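You operate a simulated robot arm through the tools that you are given. There is no shell and no other tool.

You run a simulated two-armed robot. Do the job below in one go: nothing can be reset, and whatever is moved stays where it is left.

TASK
Put the bottle marked "rinse" from the top of the far bench on the dark grey mat and the bottle that says "SEA" on the far corner of the island. Fetch the small white carton that says "covers" from the top of the far bench and set it on the middle shelf of the trolley. Take the big black-handled jug and leave it on the far corner of the island. Count the green clamps on the top shelf of the trolley, then put as many of the small bottles from the top shelf of the trolley on the right end of the wash bench. Take the white cloth on the top of the window bench and put it away on the top of the wall bench. The order is free. Set down upright: bottle, big black-handled jug, small bottle.

The check looks at the end state, three seconds after you hand in, the way a careful person would. Anything else that was tipped, shoved, dropped, spilled or broken makes it a failure. Lids that push on must go on centred and level and be pressed home; caps that screw on are set level and turned clockwise until they are tight. Flat cloth is picked up by pressing the open fingertips on it (5 to 10 N) and closing them slowly along it; thin cloth reads only 2 to 8 mm in the jaws.

THE ROBOT
Two 7-joint arms with two-finger parallel grippers on one trunk, on a base that moves. Base frame: it is fixed to the floor where the robot stands at the start and does not move with it; the origin is under the middle of the robot, x ahead of it, y to its left, z up. Readings come in mm, rad, newtons and seconds.
The left shoulder is at the start at [73, 182, 1086], the right one opposite. With the tool pointing down near the work surface each hand reaches from about 300 to 760 mm from the robot's upright axis, wherever it stands, measured 20 degrees to its own side. Places, roughly: big black-handled jug [-3500, -2000, 500]; dark grey mat [-3600, -600, 900]; far corner of the island [-3600, -300, 800]; green clamp [-3500, -2000, 750]; middle shelf of the trolley [-3600, -2100, 500]; right end of the wash bench [-5700, 2100, 800]; small bottle [-3750, -2000, 1000]; small white carton [-1250, -4000, 1000]; top of the wall bench [-4700, 3100, 800]; white cloth (9x7x3 cm) [1000, 800, 900]. Payload 3.91 kg a hand.
The tool frame of a hand sits at the grasp point between the pads (the TCP): z along the fingers, y along the line on which they close. The tips reach 30 mm beyond it. The gripper opens to 110 mm. The fingers are 20 mm wide and 10 mm thick; the gripper's body (48 by 112 mm) begins 55 mm behind the TCP.
Orientation is that of the tool frame in the base frame, as a unit quaternion [w, x, y, z]. With the fingers straight down and closing along the base's y, the tool's x points along the base's -x, its y along +y and its z along -z.

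THE INTERFACE
- The arms move only by the tool drive_tool. It takes "left_rows", "right_rows" or both (then of equal length, played together; a hand with none holds still); each is a list of rows, each an object (a shift or turn left out is 0, a gripper value left out holds the last) with "fingers": the closure in counts, from 0 (fully open) to 255 (shut); "slide": the shift along the tool's x, y, z in mm, a list of three; "turn": the turn, a rotation vector about the tool's x, y, z in rad, a list of three. In form: [{"fingers": fingers, "slide": [tx, ty, tz], "turn": [ax, ay, az]}, ...]. A call has 1 to 20 rows; each row shifts and turns the commanded pose from where the row before left it, along the tool's axes as they then stand. Rows are played at 5 a second. More than 50 mm and 0.15 rad between two rows, or a gripper value outside its range, and nothing of the call is played. A pose out of reach is approached as far as the arm can. The call stops where the force on the tool passes 40 N (or 10 N more than at its start, if that is more) or the arm is blocked; 0.2 s more then pass. Each finger travels about 72 mm/s and halts on what it meets, pressing with about 25 N; the grip force reading is that of the motor and also rises with nothing between the fingers. The clock runs only during rows and for 0.2 s after the last one: add rows that do not move to give the fingers time. It gives the time, the measured TCP pose, the force on the tool (base axes), the opening and the grip force at its end, in the units of the frame above (readings bear some noise), with the torque about the TCP (base axes, N m) and any sound that the robot's microphone picked up, and new pictures: "show" is both (left out), scene, wrist or none (wrist: the cameras of the hands that moved).
- Cameras (640 x 400 px; columns grow to the right, rows downward): "scene" is now at [219.2, 8.1, 1275]; the picture's right is [0.10, -0.99, 0.00], its down [-0.57, -0.06, -0.82] and it looks along [0.81, 0.08, -0.58] (base axes); focal length 214 px, centre (320, 200). "left" rides on the left gripper at [72, -17, -103] in its tool frame; the picture's right is [0.23, 0.97, 0.00], its down [-0.76, 0.18, -0.62] and it looks along [-0.61, 0.14, 0.78] (tool axes); focal length 222 px, centre (320, 200). "right" rides on the right gripper at [72, 17, -103] in its tool frame; the picture's right is [-0.23, 0.97, 0.00], its down [-0.76, -0.18, -0.62] and it looks along [-0.61, -0.14, 0.78] (tool axes); focal length 222 px, centre (320, 200). There is no depth. A picture from a camera that has moved, and an enlarged one, comes with that camera's place and axes in the base frame and with its lens.
- lift_body(by): moves the trunk up (or, below 0, down) by that many mm; the arms and the scene camera ride with it, the base frame stays. It gives what a move gives, with no picture.
- roll_base(legs): drives the robot by 1 to 6 legs, each [ahead, left, turn to the left] in mm, mm and rad, along the robot's own axes; the way and the turn of a leg run together, so that a leg with both is an arc; at most 1500 mm and 3.142 rad a leg. The arms and the cameras ride along, it lands a little off, and it stops where it bumps. It gives what a move gives, and a new picture of the scene camera.
- turn_head(pan, tilt): turns the head with the scene camera to pan (to the left, within 1.396 rad either way) and tilt (down, from -0.506 to 1.204), counted from straight ahead of the robot (the tilt from the chest, where the trunk bows). It gives what a move gives, and a new picture of the scene camera.
- enlarge(camera, box): a new picture of the part [left, top, right, bottom] of that camera's present view, enlarged. No time passes.
- sign_off(): hands the job in; it is judged then, once.

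Nothing tells you exact positions but the pictures and the camera data. Unless the task says otherwise, let go and move clear before handing in.

The tools are called as name(argument=value, ...) on one line, values as JSON. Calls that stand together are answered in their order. drive_tool: Moves the arms, as the interface text tells. Its arguments: {"type":"object","properties":{"left_rows":{"type":"array","items":{"type":"object","properties":{"fingers":{"type":"number"},"slide":{"type":"array","items":{"type":"number"}},"turn":{"type":"array","items":{"type":"number"}}}}},"right_rows":{"type":"array","items":{"type":"object","properties":{"fingers":{"type":"number"},"slide":{"type":"array","items":{"type":"number"}},"turn":{"type":"array","items":{"type":"number"}}}}},"show":{"type":"string","enum":["both","scene","wrist","none"]}},"required":[]} The other tools are called the same way: lift_body (by) moves the trunk up or down; roll_base (legs) drives the base; turn_head (pan, tilt) turns the head that bears the scene camera; enlarge (camera, box) takes an enlarged picture of a part of a camera's view; sign_off () hands the job in.

At the start:

```text
time: 0.0
left_tcp_pos: [446.2, 187.0, 1166.5]
left_tcp_rot: [0.0, -0.001, 1.0, 0.0]
left_ft_force: [-0.5, -0.1, -0.7]
left_wrist_torque: [0.03, -0.02, -0.02]
left_opening: 109.8
left_grip_force: 0.1
right_tcp_pos: [412.2, -127.7, 1137.4]
right_tcp_rot: [-0.001, 0.0, 1.0, 0.0]
right_ft_force: [-0.3, -0.3, 1.0]
right_wrist_torque: [-0.03, 0.0, 0.01]
right_opening: 110.3
right_grip_force: 0.0
trunk travel left (down, up): [-350.0, 164.0]
robot x, y, heading: [2.3, 2.2, 0.002]
head pan, tilt (commanded): [0.101, 0.613]
```

scene: 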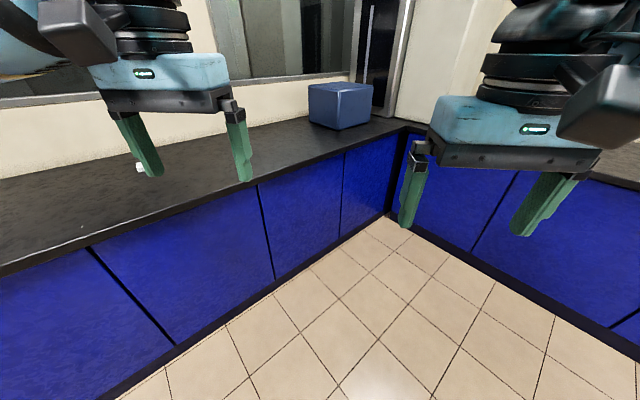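
right: 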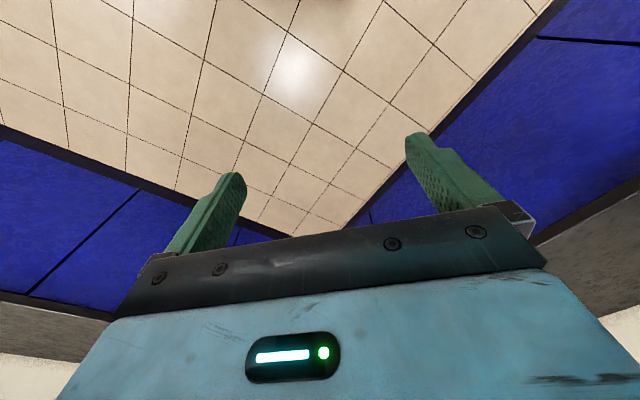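
left: 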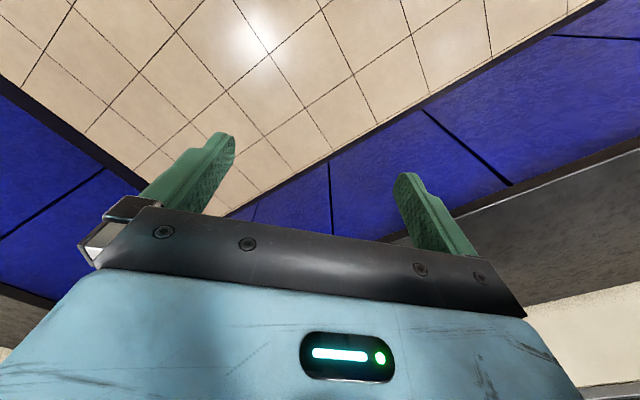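

I see a corner of two benches with blue fronts and a blue box; the white cloth should be to my left-front on the window bench. I'll look around with the head first.

turn_head(pan=0.7, tilt=0.35)

turn_head(pan=1.39, tilt=0.3)

turn_head(pan=-0.7, tilt=0.3)

turn_head(pan=-1.39, tilt=0.3)

```text
time: 1.0
left_tcp_pos: [446.0, 185.7, 1165.4]
left_tcp_rot: [0.0, -0.001, 1.0, 0.0]
left_ft_force: [-0.2, -0.1, -0.3]
left_wrist_torque: [-0.03, -0.01, 0.03]
left_opening: 110.0
left_grip_force: 0.0
right_tcp_pos: [412.6, -128.7, 1137.6]
right_tcp_rot: [0.0, 0.0, 1.0, 0.0]
right_ft_force: [0.9, 0.5, 0.3]
right_wrist_torque: [0.05, 0.0, 0.02]
right_opening: 110.5
right_grip_force: 0.1
trunk travel left (down, up): [-350.0, 164.0]
robot x, y, heading: [0.0, -2.2, -0.0]
head pan, tilt (commanded): [0.7, 0.351]
camera scene: at [203.0, 59.1, 1298.8], right [0.64, -0.77, 0.0], down [-0.26, -0.22, -0.94], along [0.72, 0.6, -0.34], focal length 214 px, centre (320, 200)
```

scene: 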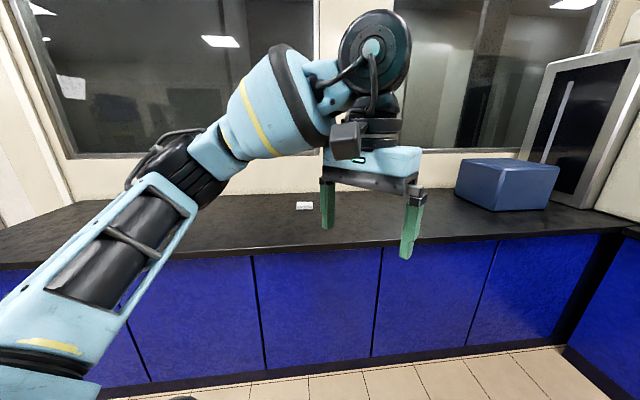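

```text
time: 2.1
left_tcp_pos: [446.1, 185.6, 1165.8]
left_tcp_rot: [0.0, 0.0, 1.0, -0.001]
left_ft_force: [0.4, -0.4, 0.5]
left_wrist_torque: [0.0, -0.03, 0.03]
left_opening: 109.9
left_grip_force: 0.2
right_tcp_pos: [413.7, -127.4, 1137.4]
right_tcp_rot: [0.0, 0.0, 1.0, 0.0]
right_ft_force: [1.0, -0.6, -0.2]
right_wrist_torque: [0.01, -0.04, 0.02]
right_opening: 109.8
right_grip_force: 0.2
trunk travel left (down, up): [-350.0, 164.0]
robot x, y, heading: [-1.9, -1.3, -0.001]
head pan, tilt (commanded): [1.389, 0.3]
camera scene: at [148.6, 91.0, 1303.6], right [0.98, -0.18, 0.0], down [-0.05, -0.29, -0.96], along [0.17, 0.94, -0.3], focal length 214 px, centre (320, 200)
```

scene: 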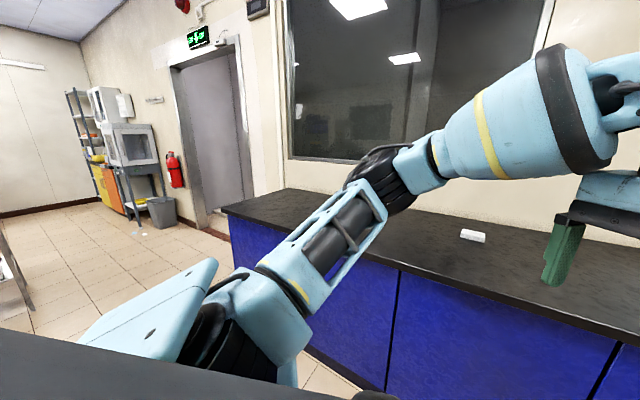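

```text
time: 4.0
left_tcp_pos: [445.9, 186.5, 1165.7]
left_tcp_rot: [0.0, -0.002, 1.0, -0.001]
left_ft_force: [-1.1, 1.2, 0.2]
left_wrist_torque: [0.01, -0.04, 0.01]
left_opening: 110.0
left_grip_force: 0.0
right_tcp_pos: [412.4, -128.0, 1138.2]
right_tcp_rot: [0.0, 0.0, 1.0, 0.0]
right_ft_force: [0.4, -0.1, 0.6]
right_wrist_torque: [-0.01, -0.01, 0.03]
right_opening: 110.0
right_grip_force: 0.1
trunk travel left (down, up): [-350.0, 164.0]
robot x, y, heading: [-0.0, 2.6, -0.002]
head pan, tilt (commanded): [-0.7, 0.3]
camera scene: at [203.1, -60.9, 1303.6], right [-0.64, -0.77, 0.0], down [-0.23, 0.19, -0.96], along [0.73, -0.61, -0.3], focal length 214 px, centre (320, 200)
```

scene: 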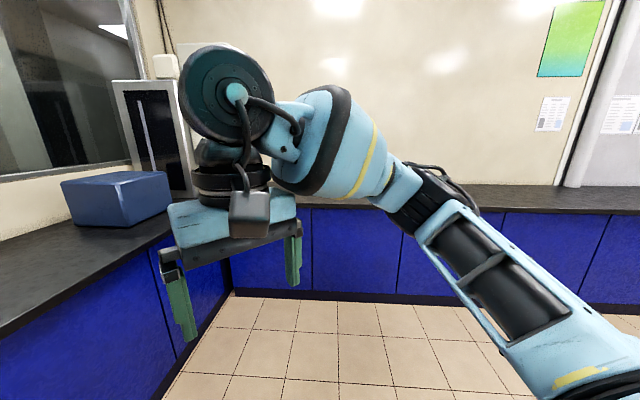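

```text
time: 5.1
left_tcp_pos: [446.2, 184.8, 1166.4]
left_tcp_rot: [0.0, -0.001, 1.0, -0.001]
left_ft_force: [-0.7, 0.3, -0.2]
left_wrist_torque: [0.0, 0.02, 0.01]
left_opening: 110.2
left_grip_force: 0.2
right_tcp_pos: [412.7, -127.6, 1137.5]
right_tcp_rot: [0.0, 0.0, 1.0, 0.0]
right_ft_force: [0.5, -0.6, -0.6]
right_wrist_torque: [0.03, 0.02, -0.01]
right_opening: 110.0
right_grip_force: 0.0
trunk travel left (down, up): [-350.0, 164.0]
robot x, y, heading: [2.7, -0.0, -0.003]
head pan, tilt (commanded): [-1.389, 0.3]
camera scene: at [148.6, -92.6, 1303.6], right [-0.98, -0.18, 0.0], down [-0.05, 0.29, -0.96], along [0.17, -0.94, -0.3], focal length 214 px, centre (320, 200)
```

scene: 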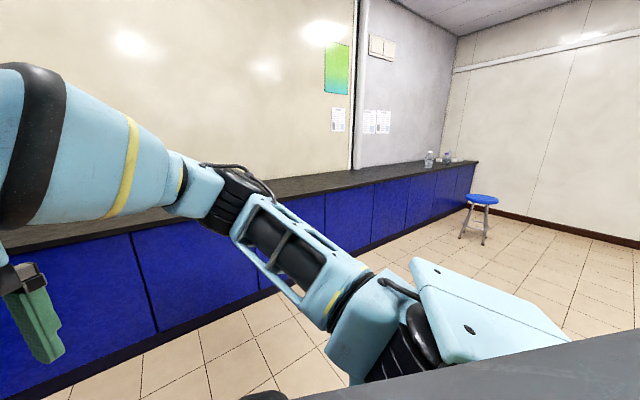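

I see a white folded cloth on the black window bench ahead-left; the room is turned about 45° against my base frame, and bottles are visible at the far end of the right-hand bench. I'll enlarge the cloth and look down to see my base footprint.

turn_head(pan=0.75, tilt=0.55)

enlarge(camera="scene", box=[220, 100, 420, 225])

turn_head(pan=0.0, tilt=1.2)

```text
time: 7.1
left_tcp_pos: [445.6, 185.9, 1165.6]
left_tcp_rot: [0.0, -0.001, 1.0, 0.0]
left_ft_force: [-1.1, -0.1, 0.1]
left_wrist_torque: [0.02, 0.03, 0.04]
left_opening: 109.9
left_grip_force: 0.1
right_tcp_pos: [412.6, -126.4, 1137.4]
right_tcp_rot: [0.0, 0.0, 1.0, 0.0]
right_ft_force: [-0.5, -0.4, 0.4]
right_wrist_torque: [0.04, 0.04, 0.0]
right_opening: 110.0
right_grip_force: 0.1
trunk travel left (down, up): [-350.0, 164.0]
robot x, y, heading: [2.2, 5.3, 0.003]
head pan, tilt (commanded): [0.75, 0.55]
camera scene: at [197.4, 60.4, 1280.6], right [0.68, -0.73, 0.0], down [-0.38, -0.36, -0.85], along [0.62, 0.58, -0.52], focal length 214 px, centre (320, 200)
```

scene: 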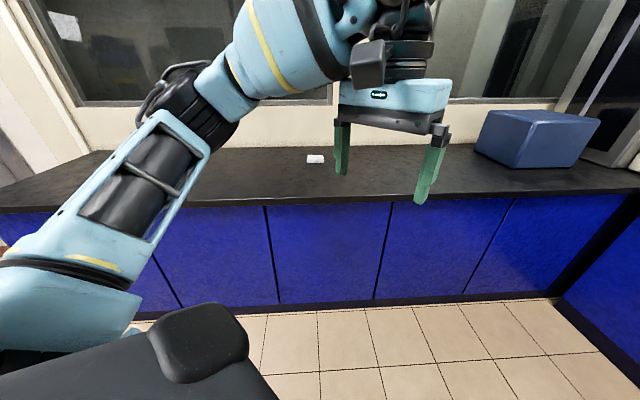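

```text
3.20 times, centred on (320, 162) of scene
camera zoom: at [197.4, 60.4, 1280.6], right [0.68, -0.73, 0.0], down [-0.38, -0.36, -0.85], along [0.62, 0.58, -0.52], focal length 686 px, centre (320, 320)
```

zoom: 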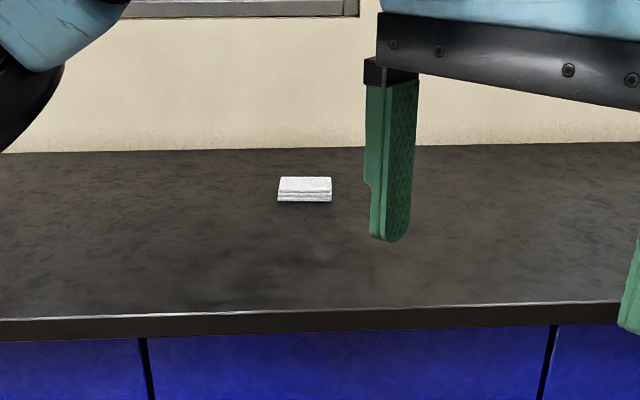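

```text
time: 8.2
left_tcp_pos: [446.6, 185.9, 1166.6]
left_tcp_rot: [0.0, -0.001, 1.0, -0.001]
left_ft_force: [0.2, 0.3, -0.7]
left_wrist_torque: [0.0, -0.02, 0.02]
left_opening: 109.9
left_grip_force: 0.0
right_tcp_pos: [412.9, -128.7, 1138.0]
right_tcp_rot: [-0.001, 0.001, 1.0, -0.001]
right_ft_force: [0.7, -0.5, 0.2]
right_wrist_torque: [0.03, -0.02, -0.03]
right_opening: 109.9
right_grip_force: 0.0
trunk travel left (down, up): [-350.0, 164.0]
robot x, y, heading: [-1.9, -1.2, 0.002]
head pan, tilt (commanded): [0.0, 1.201]
camera scene: at [187.6, -0.7, 1231.5], right [0.0, -1.0, 0.0], down [-0.93, 0.0, -0.36], along [0.36, 0.0, -0.93], focal length 214 px, centre (320, 200)
```

scene: 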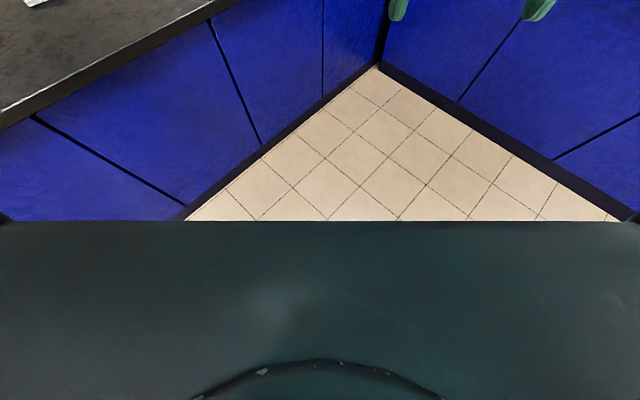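

The cloth lies folded on the window bench about 1.28 m away along the 45° direction. I'll turn to face that bench squarely.

roll_base(legs=[[0, 0, 0.785]])

turn_head(pan=0.0, tilt=0.5)

```text
time: 10.7
left_tcp_pos: [191.7, 443.4, 1165.8]
left_tcp_rot: [0.0, -0.376, 0.927, -0.002]
left_ft_force: [-0.7, -0.1, -0.3]
left_wrist_torque: [-0.03, -0.01, -0.03]
left_opening: 109.9
left_grip_force: 0.0
right_tcp_pos: [386.0, 195.5, 1137.6]
right_tcp_rot: [-0.001, -0.376, 0.927, 0.0]
right_ft_force: [-0.2, -0.3, 0.3]
right_wrist_torque: [-0.03, 0.0, -0.01]
right_opening: 110.0
right_grip_force: 0.1
trunk travel left (down, up): [-350.0, 164.0]
robot x, y, heading: [-1.5, -2.2, 0.765]
head pan, tilt (commanded): [0.0, 1.201]
camera scene: at [134.5, 130.0, 1231.5], right [0.7, -0.72, 0.0], down [-0.67, -0.65, -0.36], along [0.26, 0.25, -0.93], focal length 214 px, centre (320, 200)
```

scene: 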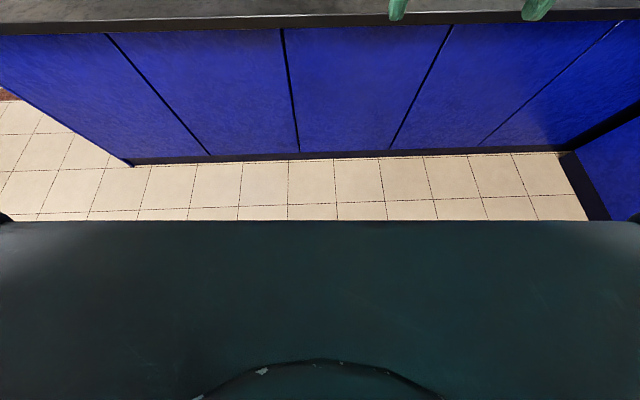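

```text
time: 11.7
left_tcp_pos: [190.6, 442.8, 1167.1]
left_tcp_rot: [0.0, -0.376, 0.926, -0.001]
left_ft_force: [-0.1, -0.3, -0.4]
left_wrist_torque: [-0.03, 0.02, 0.02]
left_opening: 110.0
left_grip_force: 0.1
right_tcp_pos: [386.0, 195.3, 1137.7]
right_tcp_rot: [0.0, -0.376, 0.927, 0.0]
right_ft_force: [0.3, -1.0, 0.4]
right_wrist_torque: [-0.01, 0.01, -0.01]
right_opening: 110.2
right_grip_force: 0.1
trunk travel left (down, up): [-350.0, 164.0]
robot x, y, heading: [0.4, 2.2, 0.77]
head pan, tilt (commanded): [0.0, 0.499]
camera scene: at [159.8, 154.4, 1285.1], right [0.7, -0.72, 0.0], down [-0.34, -0.33, -0.88], along [0.63, 0.61, -0.48], focal length 214 px, centre (320, 200)
```

scene: 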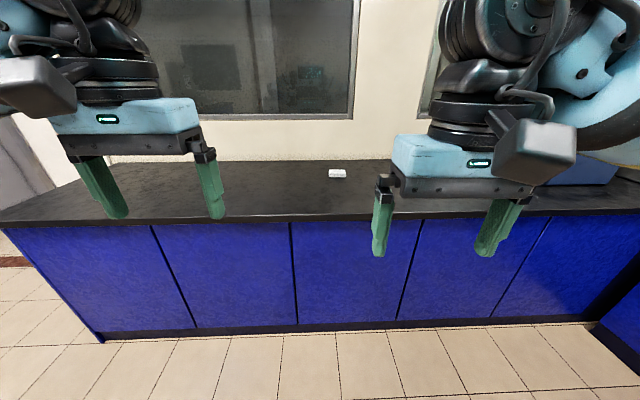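

The bench front is square to heading ≈0.81; toe line is about 950 mm from the origin. I'll approach by 400 mm while straightening up, then re-measure the cloth.

roll_base(legs=[[0, 0, 0.04], [400, 0, 0]])

turn_head(pan=0.0, tilt=0.8)

```text
time: 14.6
left_tcp_pos: [444.5, 738.3, 1165.6]
left_tcp_rot: [0.0, -0.395, 0.919, 0.0]
left_ft_force: [0.4, 0.6, -0.5]
left_wrist_torque: [0.01, 0.0, 0.02]
left_opening: 110.0
left_grip_force: 0.0
right_tcp_pos: [649.2, 498.9, 1137.6]
right_tcp_rot: [0.0, -0.395, 0.919, 0.0]
right_ft_force: [-0.8, 1.1, 0.5]
right_wrist_torque: [-0.02, -0.01, 0.01]
right_opening: 109.9
right_grip_force: 0.0
trunk travel left (down, up): [-350.0, 164.0]
robot x, y, heading: [277.3, 286.6, 0.81]
head pan, tilt (commanded): [0.0, 0.499]
camera scene: at [425.9, 448.0, 1285.1], right [0.73, -0.69, 0.0], down [-0.33, -0.35, -0.88], along [0.6, 0.64, -0.48], focal length 214 px, centre (320, 200)
```

scene: 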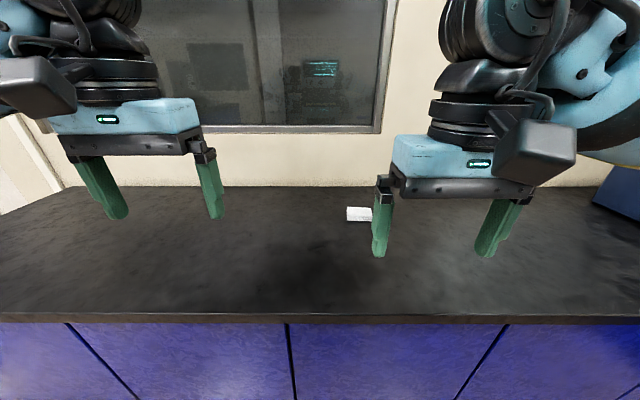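

```text
time: 15.4
left_tcp_pos: [445.5, 737.2, 1166.9]
left_tcp_rot: [0.001, -0.395, 0.919, -0.001]
left_ft_force: [-0.4, -0.7, -0.1]
left_wrist_torque: [0.0, -0.01, 0.0]
left_opening: 110.0
left_grip_force: 0.0
right_tcp_pos: [648.8, 497.7, 1137.9]
right_tcp_rot: [0.001, -0.394, 0.919, 0.0]
right_ft_force: [-1.3, -0.4, 0.2]
right_wrist_torque: [-0.01, 0.02, 0.0]
right_opening: 109.9
right_grip_force: 0.1
trunk travel left (down, up): [-350.0, 164.0]
robot x, y, heading: [272.9, 290.0, 0.806]
head pan, tilt (commanded): [0.0, 0.799]
camera scene: at [418.5, 440.1, 1259.3], right [0.73, -0.69, 0.0], down [-0.49, -0.52, -0.7], along [0.48, 0.51, -0.72], focal length 214 px, centre (320, 200)
```

scene: 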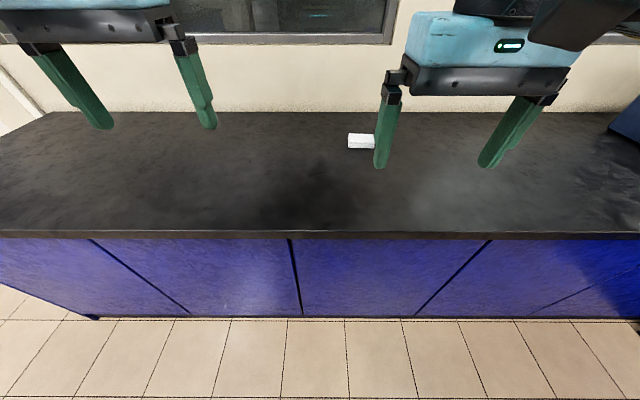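

Bench top is about z≈827 mm, its front edge at 921 mm along the normal, and the cloth about 400 mm behind the edge. I'll zoom on it for orientation before moving in.

enlarge(camera="scene", box=[320, 110, 400, 160])

roll_base(legs=[[220, 0, 0]])

```text
8.00 times, centred on (360, 135) of scene
camera zoom: at [418.5, 440.1, 1259.3], right [0.73, -0.69, 0.0], down [-0.49, -0.52, -0.7], along [0.48, 0.51, -0.72], focal length 1716 px, centre (0, 720)
```

zoom: 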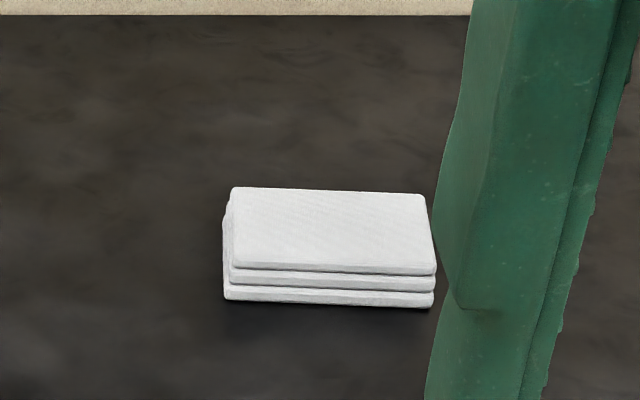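

```text
time: 17.1
left_tcp_pos: [599.8, 902.3, 1165.8]
left_tcp_rot: [0.001, -0.397, 0.918, -0.001]
left_ft_force: [0.2, -0.5, 1.0]
left_wrist_torque: [-0.01, 0.02, 0.0]
left_opening: 110.0
left_grip_force: 0.0
right_tcp_pos: [805.2, 662.8, 1138.2]
right_tcp_rot: [0.0, -0.396, 0.918, 0.0]
right_ft_force: [0.3, 0.1, -0.1]
right_wrist_torque: [0.0, -0.01, -0.02]
right_opening: 110.1
right_grip_force: 0.0
trunk travel left (down, up): [-350.0, 164.0]
robot x, y, heading: [425.3, 451.6, 0.813]
head pan, tilt (commanded): [0.0, 0.799]
camera scene: at [574.0, 604.8, 1259.2], right [0.73, -0.69, 0.0], down [-0.49, -0.52, -0.7], along [0.48, 0.51, -0.72], focal length 214 px, centre (320, 200)
```

scene: 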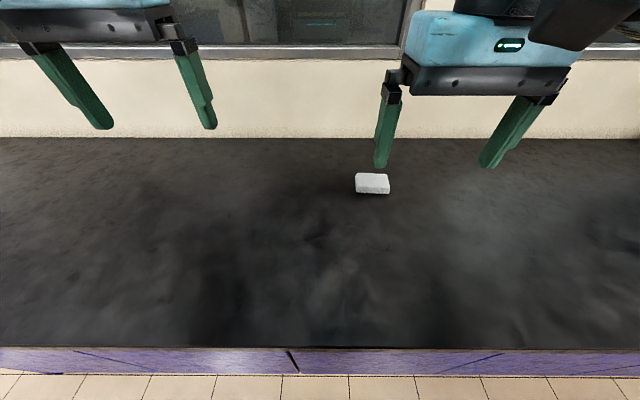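

The cloth appears around u≈1285, v≈−148 (axis at u≈620), within the right hand's reach. I'll bring the right hand above it, turning the jaws 90° so that they close across its 7 cm side.

drive_tool(right_rows=[{"fingers": 0, "slide": [-45, -4, 15], "turn": [0, 0, 0.143]}, {"slide": [0, 0, 0], "turn": [0, 0, 0.143]}, {"turn": [0, 0, 0.143]}, {"turn": [0, 0, 0.143]}, {"turn": [0, 0, 0.143]}, {"turn": [0, 0, 0.143]}, {"turn": [0, 0, 0.143]}, {"turn": [0, 0, 0.143]}, {"turn": [0, 0, 0.143]}, {"turn": [0, 0, 0.143]}, {"turn": [0, 0, 0.14]}, {}])

```text
time: 19.7
left_tcp_pos: [597.9, 901.6, 1167.7]
left_tcp_rot: [0.0, -0.396, 0.918, 0.0]
left_ft_force: [0.9, 0.9, 0.4]
left_wrist_torque: [0.0, -0.01, 0.02]
left_opening: 110.0
left_grip_force: 0.1
right_tcp_pos: [837.1, 692.5, 1122.9]
right_tcp_rot: [0.0, 0.37, 0.929, -0.001]
right_ft_force: [-0.6, 0.4, -0.2]
right_wrist_torque: [0.02, -0.01, 0.01]
right_opening: 109.9
right_grip_force: 0.0
trunk travel left (down, up): [-350.0, 164.0]
robot x, y, heading: [425.0, 450.2, 0.812]
head pan, tilt (commanded): [0.0, 0.799]
camera scene: at [573.7, 604.5, 1259.2], right [0.73, -0.69, 0.0], down [-0.49, -0.52, -0.7], along [0.48, 0.51, -0.72], focal length 214 px, centre (320, 200)
camera right: at [797.2, 753.0, 1225.5], right [0.83, 0.55, 0.0], down [0.43, -0.65, 0.62], along [0.34, -0.52, -0.78], focal length 222 px, centre (320, 200)
```

scene: 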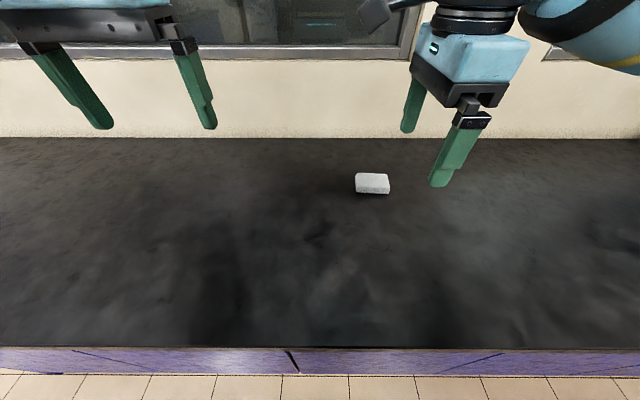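
right: 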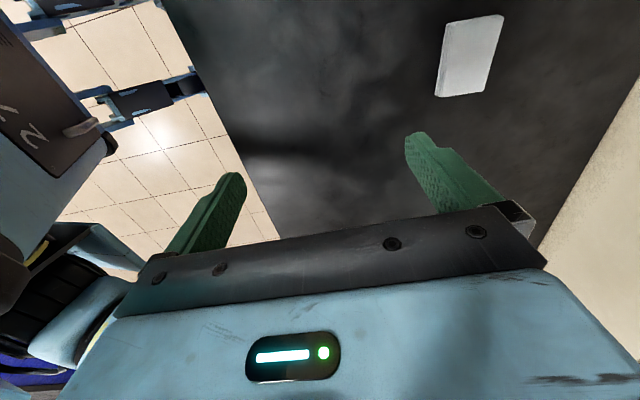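

The two views put the cloth centre at about (993, 838), top at z≈865. I'll move above it and look again.

drive_tool(right_rows=[{"slide": [-2.5, 42.5, 30]}, {"slide": [-2.5, 42.5, 30]}, {"slide": [-2.5, 42.5, 30]}, {"slide": [-2.5, 42.5, 30]}, {"slide": [-2.5, 42.5, 30]}, {}, {}])

enlarge(camera="right", box=[200, 0, 500, 188])

```text
refused: row 1 steps farther than a row can; nothing moved
```

```text
2.13 times, centred on (350, 94) of right
camera zoom: at [797.2, 753.0, 1225.5], right [0.83, 0.55, 0.0], down [0.43, -0.65, 0.62], along [0.34, -0.52, -0.78], focal length 473 px, centre (256, 426)
```

zoom: 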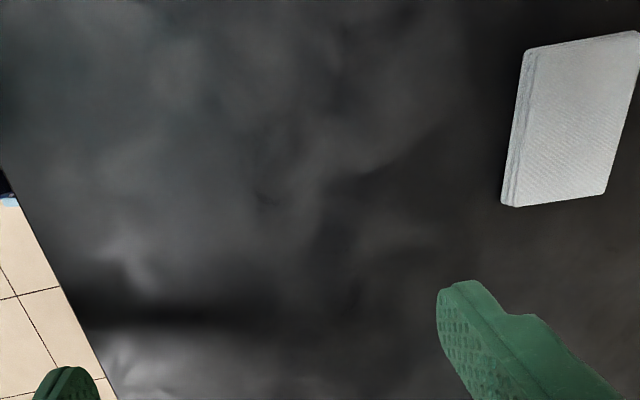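

The step was slightly too long; I repeat it with smaller rows.

drive_tool(right_rows=[{"slide": [-2, 35.5, 25]}, {"slide": [-2, 35.5, 25]}, {"slide": [-2, 35.5, 25]}, {"slide": [-2, 35.5, 25]}, {"slide": [-2, 35.5, 25]}, {"slide": [-2, 35.5, 25]}, {}, {}])

enlarge(camera="right", box=[200, 0, 500, 188])

```text
time: 21.5
left_tcp_pos: [598.8, 903.1, 1167.1]
left_tcp_rot: [0.001, -0.395, 0.919, 0.0]
left_ft_force: [0.8, 0.5, 0.3]
left_wrist_torque: [-0.03, 0.0, 0.02]
left_opening: 110.2
left_grip_force: 0.0
right_tcp_pos: [991.4, 841.1, 971.2]
right_tcp_rot: [0.0, 0.369, 0.929, -0.001]
right_ft_force: [0.1, 0.6, -0.2]
right_wrist_torque: [0.01, 0.01, -0.04]
right_opening: 110.1
right_grip_force: 0.1
trunk travel left (down, up): [-350.0, 164.0]
robot x, y, heading: [426.1, 454.4, 0.814]
head pan, tilt (commanded): [0.0, 0.799]
camera scene: at [573.8, 604.8, 1259.2], right [0.73, -0.69, 0.0], down [-0.49, -0.52, -0.7], along [0.48, 0.51, -0.72], focal length 214 px, centre (320, 200)
camera right: at [951.3, 901.0, 1073.7], right [0.83, 0.55, 0.0], down [0.43, -0.65, 0.62], along [0.35, -0.52, -0.78], focal length 222 px, centre (320, 200)
```

scene: 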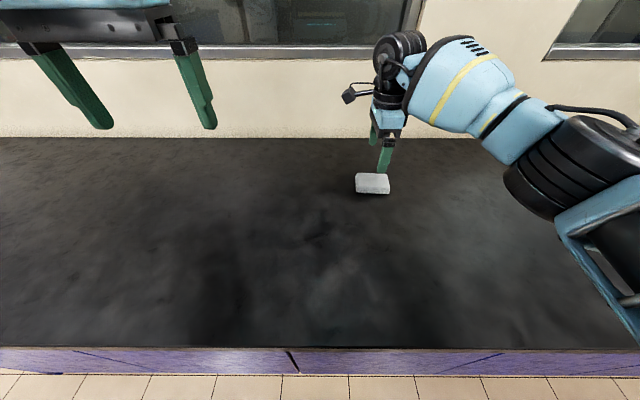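
right: 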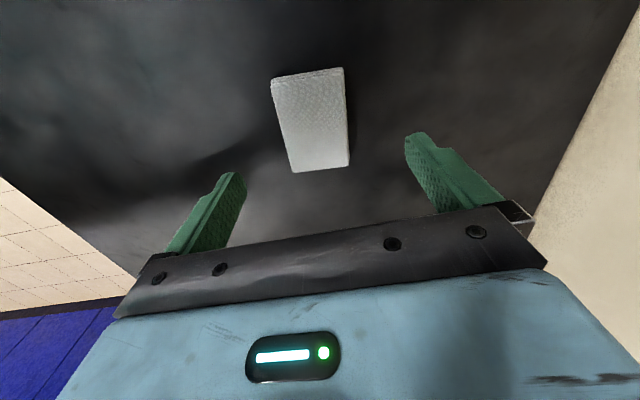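

```text
2.13 times, centred on (350, 94) of right
camera zoom: at [951.3, 901.0, 1073.7], right [0.83, 0.55, 0.0], down [0.43, -0.65, 0.62], along [0.35, -0.52, -0.78], focal length 473 px, centre (256, 426)
```

zoom: 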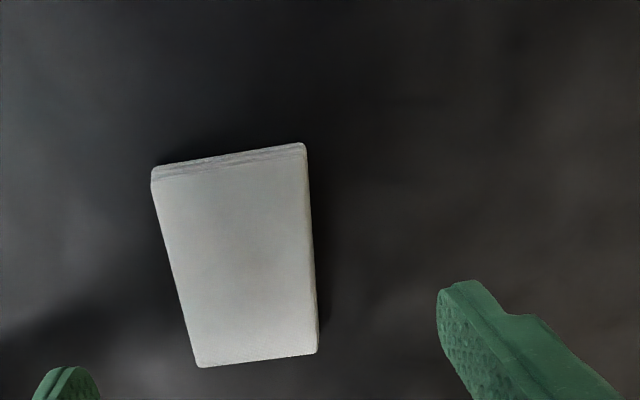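

The cloth's short axis is at ≈0.72 rad heading and its centre ≈(993, 829); I'll align the jaws to it and descend partway.

drive_tool(right_rows=[{"slide": [-10, -7, 0], "turn": [0, 0, 0.098]}, {"slide": [0, 0, 30]}, {"slide": [0, 0, 30]}, {"slide": [0, 0, 25]}, {}, {}], show="wrist")

```text
time: 22.9
left_tcp_pos: [598.1, 902.8, 1165.7]
left_tcp_rot: [0.0, -0.397, 0.918, -0.001]
left_ft_force: [-0.3, 0.1, 0.0]
left_wrist_torque: [0.02, 0.01, -0.03]
left_opening: 110.1
left_grip_force: 0.1
right_tcp_pos: [995.8, 827.5, 885.5]
right_tcp_rot: [0.0, 0.414, 0.91, 0.001]
right_ft_force: [-0.6, -0.3, -0.1]
right_wrist_torque: [-0.02, 0.01, 0.03]
right_opening: 110.0
right_grip_force: 0.1
trunk travel left (down, up): [-350.0, 164.0]
robot x, y, heading: [426.3, 451.0, 0.81]
head pan, tilt (commanded): [0.0, 0.799]
camera right: at [960.9, 892.4, 988.8], right [0.88, 0.47, 0.0], down [0.37, -0.69, 0.62], along [0.29, -0.55, -0.78], focal length 222 px, centre (320, 200)
```

right: 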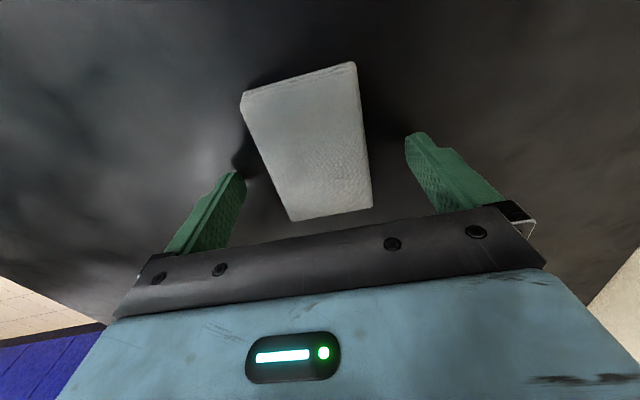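

The jaws straddle the cloth. I'll go down in small steps watching the force to find the bench top.

drive_tool(right_rows=[{"slide": [0, 0, 5]}, {"slide": [0, 0, 5]}, {"slide": [0, 0, 4]}, {}], show="wrist")

```text
time: 23.9
left_tcp_pos: [598.5, 902.0, 1167.1]
left_tcp_rot: [0.001, -0.397, 0.918, 0.0]
left_ft_force: [0.2, 0.2, -0.2]
left_wrist_torque: [-0.01, 0.03, -0.03]
left_opening: 109.9
left_grip_force: 0.1
right_tcp_pos: [996.1, 828.4, 879.7]
right_tcp_rot: [-0.002, 0.414, 0.91, 0.005]
right_ft_force: [-4.0, -4.7, 14.5]
right_wrist_torque: [-0.85, 0.71, -0.04]
right_opening: 109.9
right_grip_force: 0.1
trunk travel left (down, up): [-350.0, 164.0]
robot x, y, heading: [430.8, 450.0, 0.813]
head pan, tilt (commanded): [0.0, 0.799]
stopped in row 4 (right hand): the force on the tool passed its limit at 42 N (the readings are from after the stop); the commanded pose is now the measured one
camera right: at [961.0, 891.5, 983.5], right [0.88, 0.47, 0.0], down [0.37, -0.7, 0.62], along [0.29, -0.54, -0.79], focal length 222 px, centre (320, 200)
```

right: 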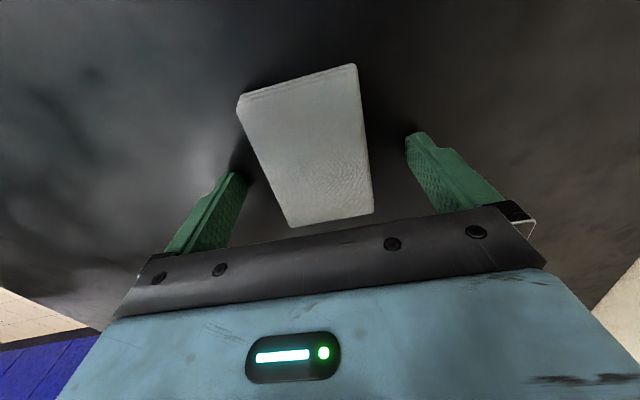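

The bench top is at z≈850 mm. I back off 3 mm and close on the cloth slowly.

drive_tool(right_rows=[{"slide": [0, 0, -3]}, {"fingers": 30}, {"fingers": 60}, {"fingers": 90}, {"fingers": 110}, {"fingers": 130}, {"fingers": 150}, {"fingers": 170}, {}, {}], show="wrist")

```text
time: 26.1
left_tcp_pos: [598.7, 902.9, 1167.1]
left_tcp_rot: [0.001, -0.397, 0.918, -0.001]
left_ft_force: [-0.5, 0.1, 1.0]
left_wrist_torque: [0.01, 0.0, -0.01]
left_opening: 110.2
left_grip_force: 0.0
right_tcp_pos: [996.4, 827.6, 881.0]
right_tcp_rot: [0.0, 0.413, 0.911, 0.004]
right_ft_force: [0.5, -0.6, 0.2]
right_wrist_torque: [0.01, 0.0, 0.05]
right_opening: 63.9
right_grip_force: 25.0
trunk travel left (down, up): [-350.0, 164.0]
robot x, y, heading: [431.8, 452.3, 0.814]
head pan, tilt (commanded): [0.0, 0.799]
camera right: at [961.3, 892.2, 983.4], right [0.88, 0.47, 0.01], down [0.37, -0.7, 0.62], along [0.29, -0.54, -0.79], focal length 222 px, centre (320, 200)
```

right: 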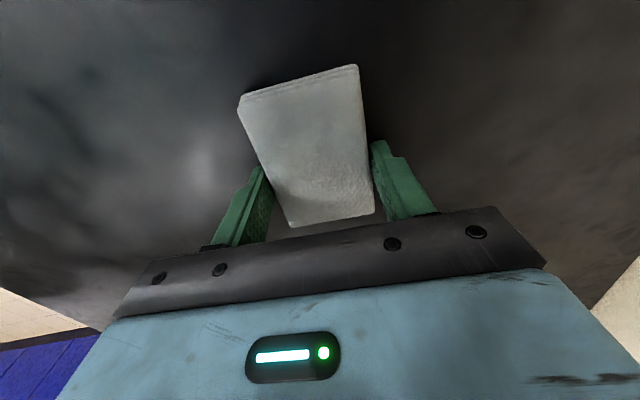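

The grip reads 64 mm at 25 N, which fits the cloth. Lifting and checking.

drive_tool(right_rows=[{"slide": [0, 0, -20]}, {"slide": [0, 0, -40]}, {"slide": [0, 0, -45]}, {"slide": [0, 0, -45]}, {"slide": [0, -40, -25]}, {"slide": [0, -45, 0]}, {"slide": [0, -45, 0]}, {"slide": [0, -45, 0]}, {}])

```text
time: 28.1
left_tcp_pos: [598.1, 902.8, 1167.6]
left_tcp_rot: [0.0, -0.395, 0.918, -0.001]
left_ft_force: [0.1, -0.1, 0.2]
left_wrist_torque: [-0.03, 0.0, -0.01]
left_opening: 110.2
left_grip_force: 0.0
right_tcp_pos: [868.3, 712.4, 1051.6]
right_tcp_rot: [-0.001, 0.414, 0.91, 0.003]
right_ft_force: [-0.1, 0.8, 0.2]
right_wrist_torque: [-0.01, -0.01, -0.04]
right_opening: 36.7
right_grip_force: 0.0
trunk travel left (down, up): [-350.0, 164.0]
robot x, y, heading: [428.1, 446.8, 0.807]
head pan, tilt (commanded): [0.0, 0.799]
camera scene: at [574.0, 604.9, 1259.1], right [0.73, -0.69, 0.0], down [-0.49, -0.52, -0.7], along [0.48, 0.51, -0.72], focal length 214 px, centre (320, 200)
camera right: at [832.9, 775.3, 1156.1], right [0.88, 0.47, 0.0], down [0.36, -0.7, 0.62], along [0.29, -0.55, -0.79], focal length 222 px, centre (320, 200)
```

scene: 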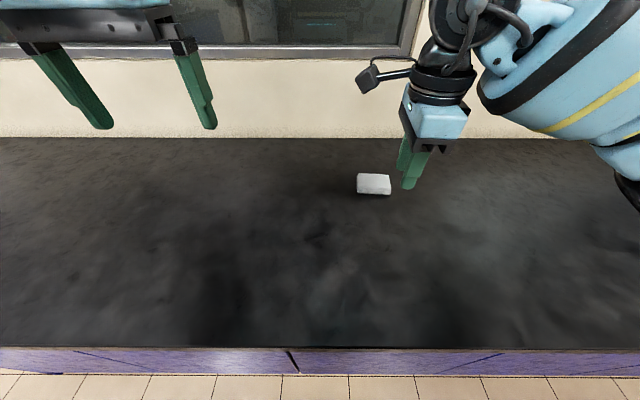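
right: 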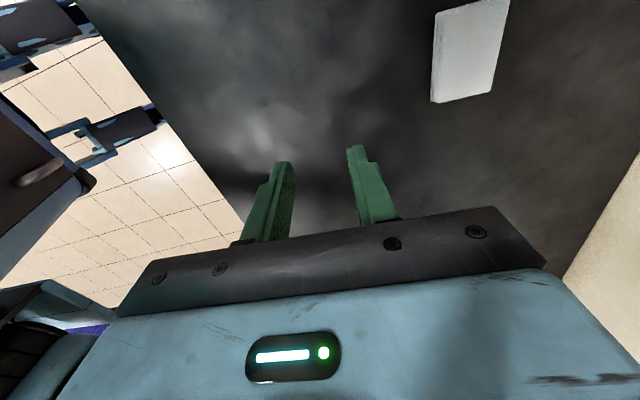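

The cloth slipped out and still lies on the bench at about the same place. Let me look closely at it before re-trying.

enlarge(camera="scene", box=[334, 160, 414, 210])

enlarge(camera="right", box=[400, 0, 560, 100])

```text
8.00 times, centred on (374, 185) of scene
camera zoom: at [574.0, 604.9, 1259.1], right [0.73, -0.69, 0.0], down [-0.49, -0.52, -0.7], along [0.48, 0.51, -0.72], focal length 1716 px, centre (-112, 320)
```

zoom: 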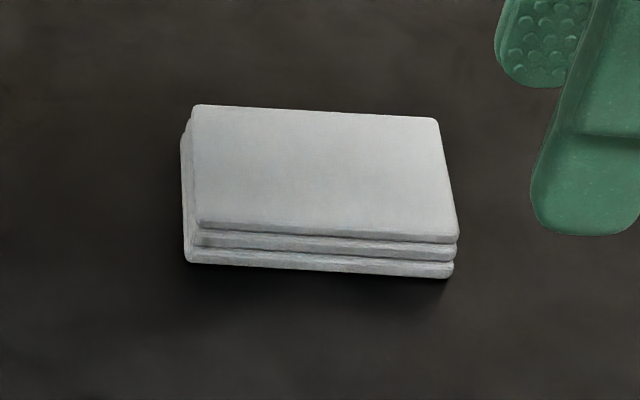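

```text
4.00 times, centred on (480, 50) of right
camera zoom: at [832.9, 775.3, 1156.1], right [0.88, 0.47, 0.0], down [0.36, -0.7, 0.62], along [0.29, -0.55, -0.79], focal length 888 px, centre (-320, 800)
```

zoom: 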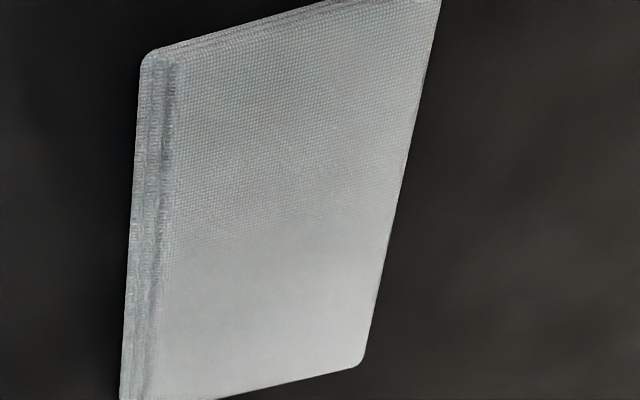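

The cloth is unharmed, a stack roughly 21 mm thick with its centre near (992, 831). I'll re-grip it centred, at full closure, and lift slowly.

drive_tool(right_rows=[{"fingers": 0, "slide": [2, 43, 0]}, {"slide": [2, 43, 0]}, {"slide": [2, 43, 0]}, {"slide": [2, 42, 0]}, {"slide": [0, 0, 45]}, {"slide": [0, 0, 45]}, {"slide": [0, 0, 45]}, {"slide": [0, 0, 20]}, {"slide": [0, 0, 10]}, {}, {}], show="wrist")

```text
time: 30.5
left_tcp_pos: [599.2, 902.5, 1166.9]
left_tcp_rot: [0.0, -0.397, 0.918, 0.0]
left_ft_force: [0.5, -0.2, -0.1]
left_wrist_torque: [-0.03, 0.01, -0.03]
left_opening: 109.9
left_grip_force: 0.0
right_tcp_pos: [990.0, 832.1, 892.4]
right_tcp_rot: [0.0, 0.414, 0.91, 0.003]
right_ft_force: [0.1, -0.1, 0.0]
right_wrist_torque: [0.0, -0.02, 0.04]
right_opening: 110.1
right_grip_force: 0.2
trunk travel left (down, up): [-350.0, 164.0]
robot x, y, heading: [424.4, 449.9, 0.814]
head pan, tilt (commanded): [0.0, 0.799]
camera right: at [954.9, 895.9, 995.3], right [0.88, 0.47, 0.01], down [0.37, -0.7, 0.62], along [0.29, -0.54, -0.79], focal length 222 px, centre (320, 200)
```

right: 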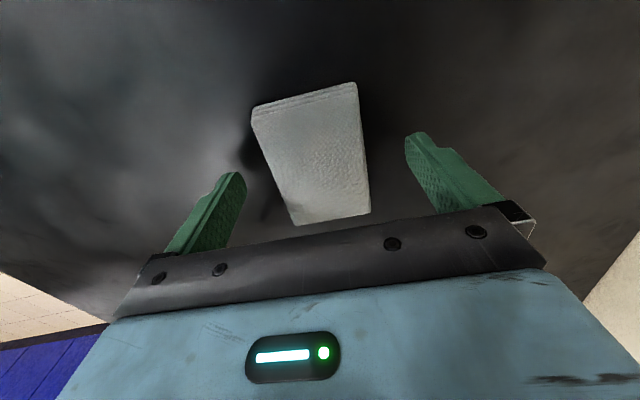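

Centred now. Final descent, slow full closure, then a slow lift.

drive_tool(right_rows=[{"slide": [0, 0, 6]}, {"slide": [0, 0, 5.5]}, {"fingers": 40}, {"fingers": 80}, {"fingers": 100}, {"fingers": 115}, {"fingers": 130}, {"fingers": 160}, {"fingers": 200}, {"fingers": 255}, {}, {}, {"slide": [0, 0, -3]}, {"slide": [0, 0, -3]}, {"slide": [0, 0, -3]}, {"slide": [0, 0, -4]}, {"slide": [0, 0, -4]}, {}], show="wrist")

```text
time: 34.3
left_tcp_pos: [599.7, 902.4, 1167.1]
left_tcp_rot: [0.001, -0.396, 0.918, -0.001]
left_ft_force: [0.0, 0.4, -0.2]
left_wrist_torque: [0.0, -0.01, 0.01]
left_opening: 110.1
left_grip_force: 0.2
right_tcp_pos: [988.1, 830.6, 897.1]
right_tcp_rot: [-0.001, 0.413, 0.911, 0.004]
right_ft_force: [0.0, 0.2, -0.4]
right_wrist_torque: [0.01, 0.01, 0.02]
right_opening: 63.7
right_grip_force: 24.8
trunk travel left (down, up): [-350.0, 164.0]
robot x, y, heading: [425.2, 453.3, 0.815]
head pan, tilt (commanded): [0.0, 0.799]
camera right: at [953.6, 894.9, 999.5], right [0.88, 0.47, 0.01], down [0.37, -0.7, 0.62], along [0.29, -0.54, -0.79], focal length 222 px, centre (320, 200)
```

right: 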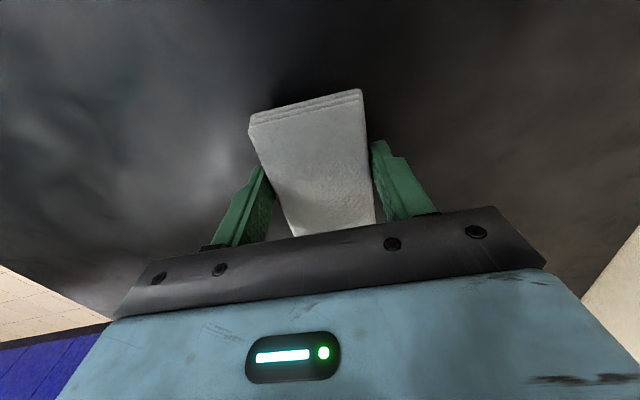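

The cloth is now lifting with the jaws (63.7 mm). I'll keep raising gently.

drive_tool(right_rows=[{"slide": [0, 0, -5]}, {"slide": [0, 0, -8]}, {"slide": [0, 0, -10]}, {"slide": [0, 0, -12]}, {"slide": [0, 0, -15]}, {"slide": [0, 0, -15]}, {"slide": [0, 0, -15]}, {"slide": [0, 0, -15]}, {"slide": [0, 0, -12]}, {"slide": [0, 0, -8]}, {}])

```text
time: 36.7
left_tcp_pos: [599.4, 903.3, 1166.8]
left_tcp_rot: [0.0, -0.396, 0.918, 0.0]
left_ft_force: [0.0, -0.5, -0.4]
left_wrist_torque: [0.01, -0.05, 0.01]
left_opening: 110.0
left_grip_force: 0.0
right_tcp_pos: [987.5, 831.9, 1011.9]
right_tcp_rot: [-0.001, 0.414, 0.91, 0.004]
right_ft_force: [0.5, 0.1, -0.6]
right_wrist_torque: [0.03, -0.02, -0.01]
right_opening: 63.7
right_grip_force: 25.0
trunk travel left (down, up): [-350.0, 164.0]
robot x, y, heading: [427.8, 448.7, 0.814]
head pan, tilt (commanded): [0.0, 0.799]
camera scene: at [573.8, 604.6, 1259.2], right [0.73, -0.69, 0.0], down [-0.49, -0.52, -0.7], along [0.48, 0.51, -0.72], focal length 214 px, centre (320, 200)
camera right: at [952.3, 894.9, 1114.4], right [0.88, 0.47, 0.01], down [0.37, -0.7, 0.62], along [0.29, -0.54, -0.79], focal length 222 px, centre (320, 200)
```

scene: 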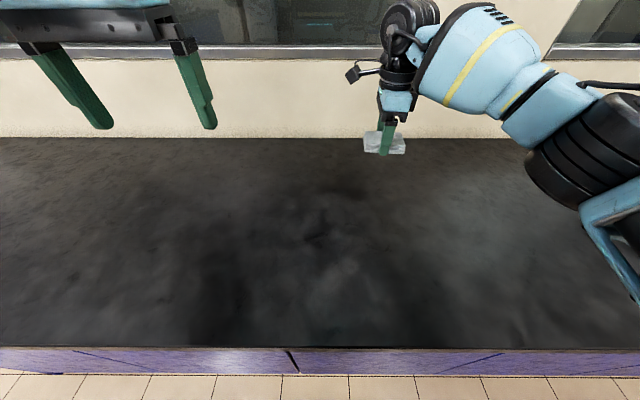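
right: 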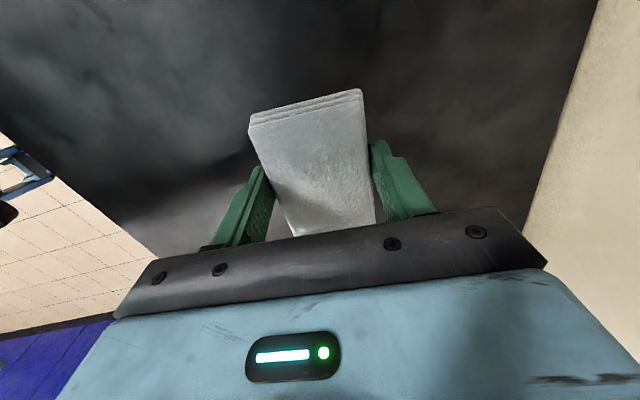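

The cloth is held firmly. I'll draw the right hand in close to the body for carrying, then back away and survey the rest of the room.

drive_tool(right_rows=[{"slide": [0, -8, -4]}, {"slide": [0, -15, -6]}, {"slide": [0, -20, -6]}, {"slide": [0, -25, -6]}, {"slide": [0, -25, -6]}, {"slide": [0, -25, -6]}, {"slide": [0, -25, -6]}, {"slide": [0, -25, 0]}, {"slide": [0, -25, 0]}, {"slide": [0, -25, 0]}, {"slide": [0, -15, 0]}, {"slide": [0, -8, 0]}, {}], show="none")

roll_base(legs=[[-500, 0, 0], [0, 0, 1.0]])

turn_head(pan=0.0, tilt=0.3)

turn_head(pan=1.2, tilt=0.3)

```text
time: 39.5
left_tcp_pos: [599.8, 901.9, 1166.2]
left_tcp_rot: [0.001, -0.396, 0.918, -0.001]
left_ft_force: [-0.4, -0.3, -0.1]
left_wrist_torque: [0.02, -0.02, -0.02]
left_opening: 110.4
left_grip_force: 0.0
right_tcp_pos: [805.3, 671.8, 1048.3]
right_tcp_rot: [0.0, 0.414, 0.91, 0.004]
right_ft_force: [0.5, 1.5, 0.1]
right_wrist_torque: [0.02, 0.0, -0.03]
right_opening: 63.9
right_grip_force: 25.1
trunk travel left (down, up): [-350.0, 164.0]
robot x, y, heading: [428.7, 451.0, 0.817]
head pan, tilt (commanded): [0.0, 0.799]
```

```text
time: 44.8
left_tcp_pos: [-180.6, 488.3, 1166.0]
left_tcp_rot: [-0.001, 0.776, -0.63, 0.0]
left_ft_force: [-0.5, 0.3, 0.7]
left_wrist_torque: [-0.02, 0.0, 0.01]
left_opening: 110.0
left_grip_force: 0.2
right_tcp_pos: [125.6, 525.9, 1048.6]
right_tcp_rot: [-0.003, -0.055, 0.998, 0.003]
right_ft_force: [1.0, -0.2, -1.3]
right_wrist_torque: [0.0, 0.02, 0.01]
right_opening: 63.8
right_grip_force: 24.7
trunk travel left (down, up): [-350.0, 164.0]
robot x, y, heading: [90.6, 90.8, 1.778]
head pan, tilt (commanded): [0.0, 0.799]
camera scene: at [47.1, 297.0, 1259.2], right [0.98, 0.2, 0.0], down [0.15, -0.7, -0.7], along [-0.14, 0.68, -0.72], focal length 214 px, centre (320, 200)
```

scene: 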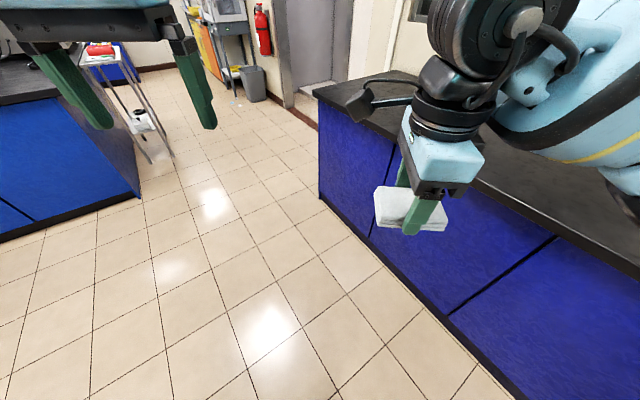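

```text
time: 45.8
left_tcp_pos: [-181.8, 488.2, 1166.5]
left_tcp_rot: [0.0, 0.776, -0.631, 0.0]
left_ft_force: [-0.4, 1.2, -0.5]
left_wrist_torque: [-0.03, 0.04, -0.01]
left_opening: 109.9
left_grip_force: 0.0
right_tcp_pos: [125.9, 526.8, 1049.3]
right_tcp_rot: [-0.003, -0.054, 0.999, 0.003]
right_ft_force: [-0.1, -1.1, -0.1]
right_wrist_torque: [-0.01, -0.01, -0.01]
right_opening: 64.2
right_grip_force: 24.5
trunk travel left (down, up): [-350.0, 164.0]
robot x, y, heading: [91.9, 90.8, 1.78]
head pan, tilt (commanded): [0.0, 0.3]
camera scene: at [44.6, 309.5, 1303.5], right [0.98, 0.2, 0.0], down [0.06, -0.29, -0.95], along [-0.19, 0.94, -0.3], focal length 214 px, centre (320, 200)
```

scene: 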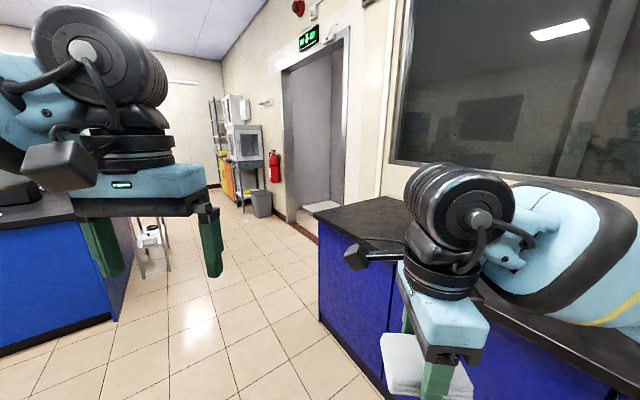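

```text
time: 47.1
left_tcp_pos: [-182.5, 489.8, 1167.3]
left_tcp_rot: [0.0, 0.776, -0.631, 0.0]
left_ft_force: [-0.8, 0.0, -0.2]
left_wrist_torque: [-0.05, 0.0, 0.01]
left_opening: 110.1
left_grip_force: 0.1
right_tcp_pos: [125.3, 526.0, 1050.2]
right_tcp_rot: [-0.003, -0.054, 0.999, 0.003]
right_ft_force: [0.1, -0.3, -0.5]
right_wrist_torque: [-0.05, 0.03, -0.02]
right_opening: 63.7
right_grip_force: 24.7
trunk travel left (down, up): [-350.0, 164.0]
robot x, y, heading: [91.2, 85.6, 1.775]
head pan, tilt (commanded): [1.201, 0.3]
camera scene: at [-28.5, 233.5, 1303.6], right [0.17, 0.99, 0.0], down [0.29, -0.05, -0.96], along [-0.94, 0.16, -0.3], focal length 214 px, centre (320, 200)
```

scene: 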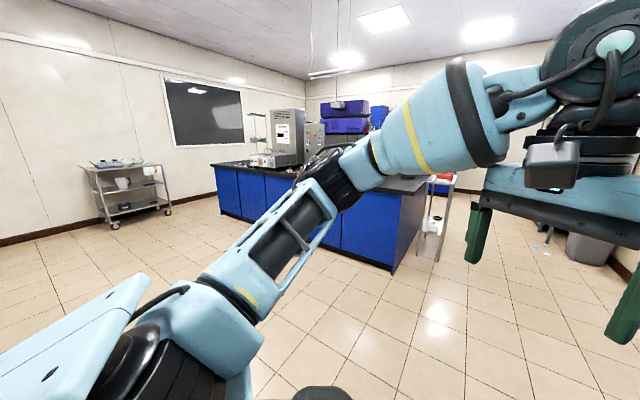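

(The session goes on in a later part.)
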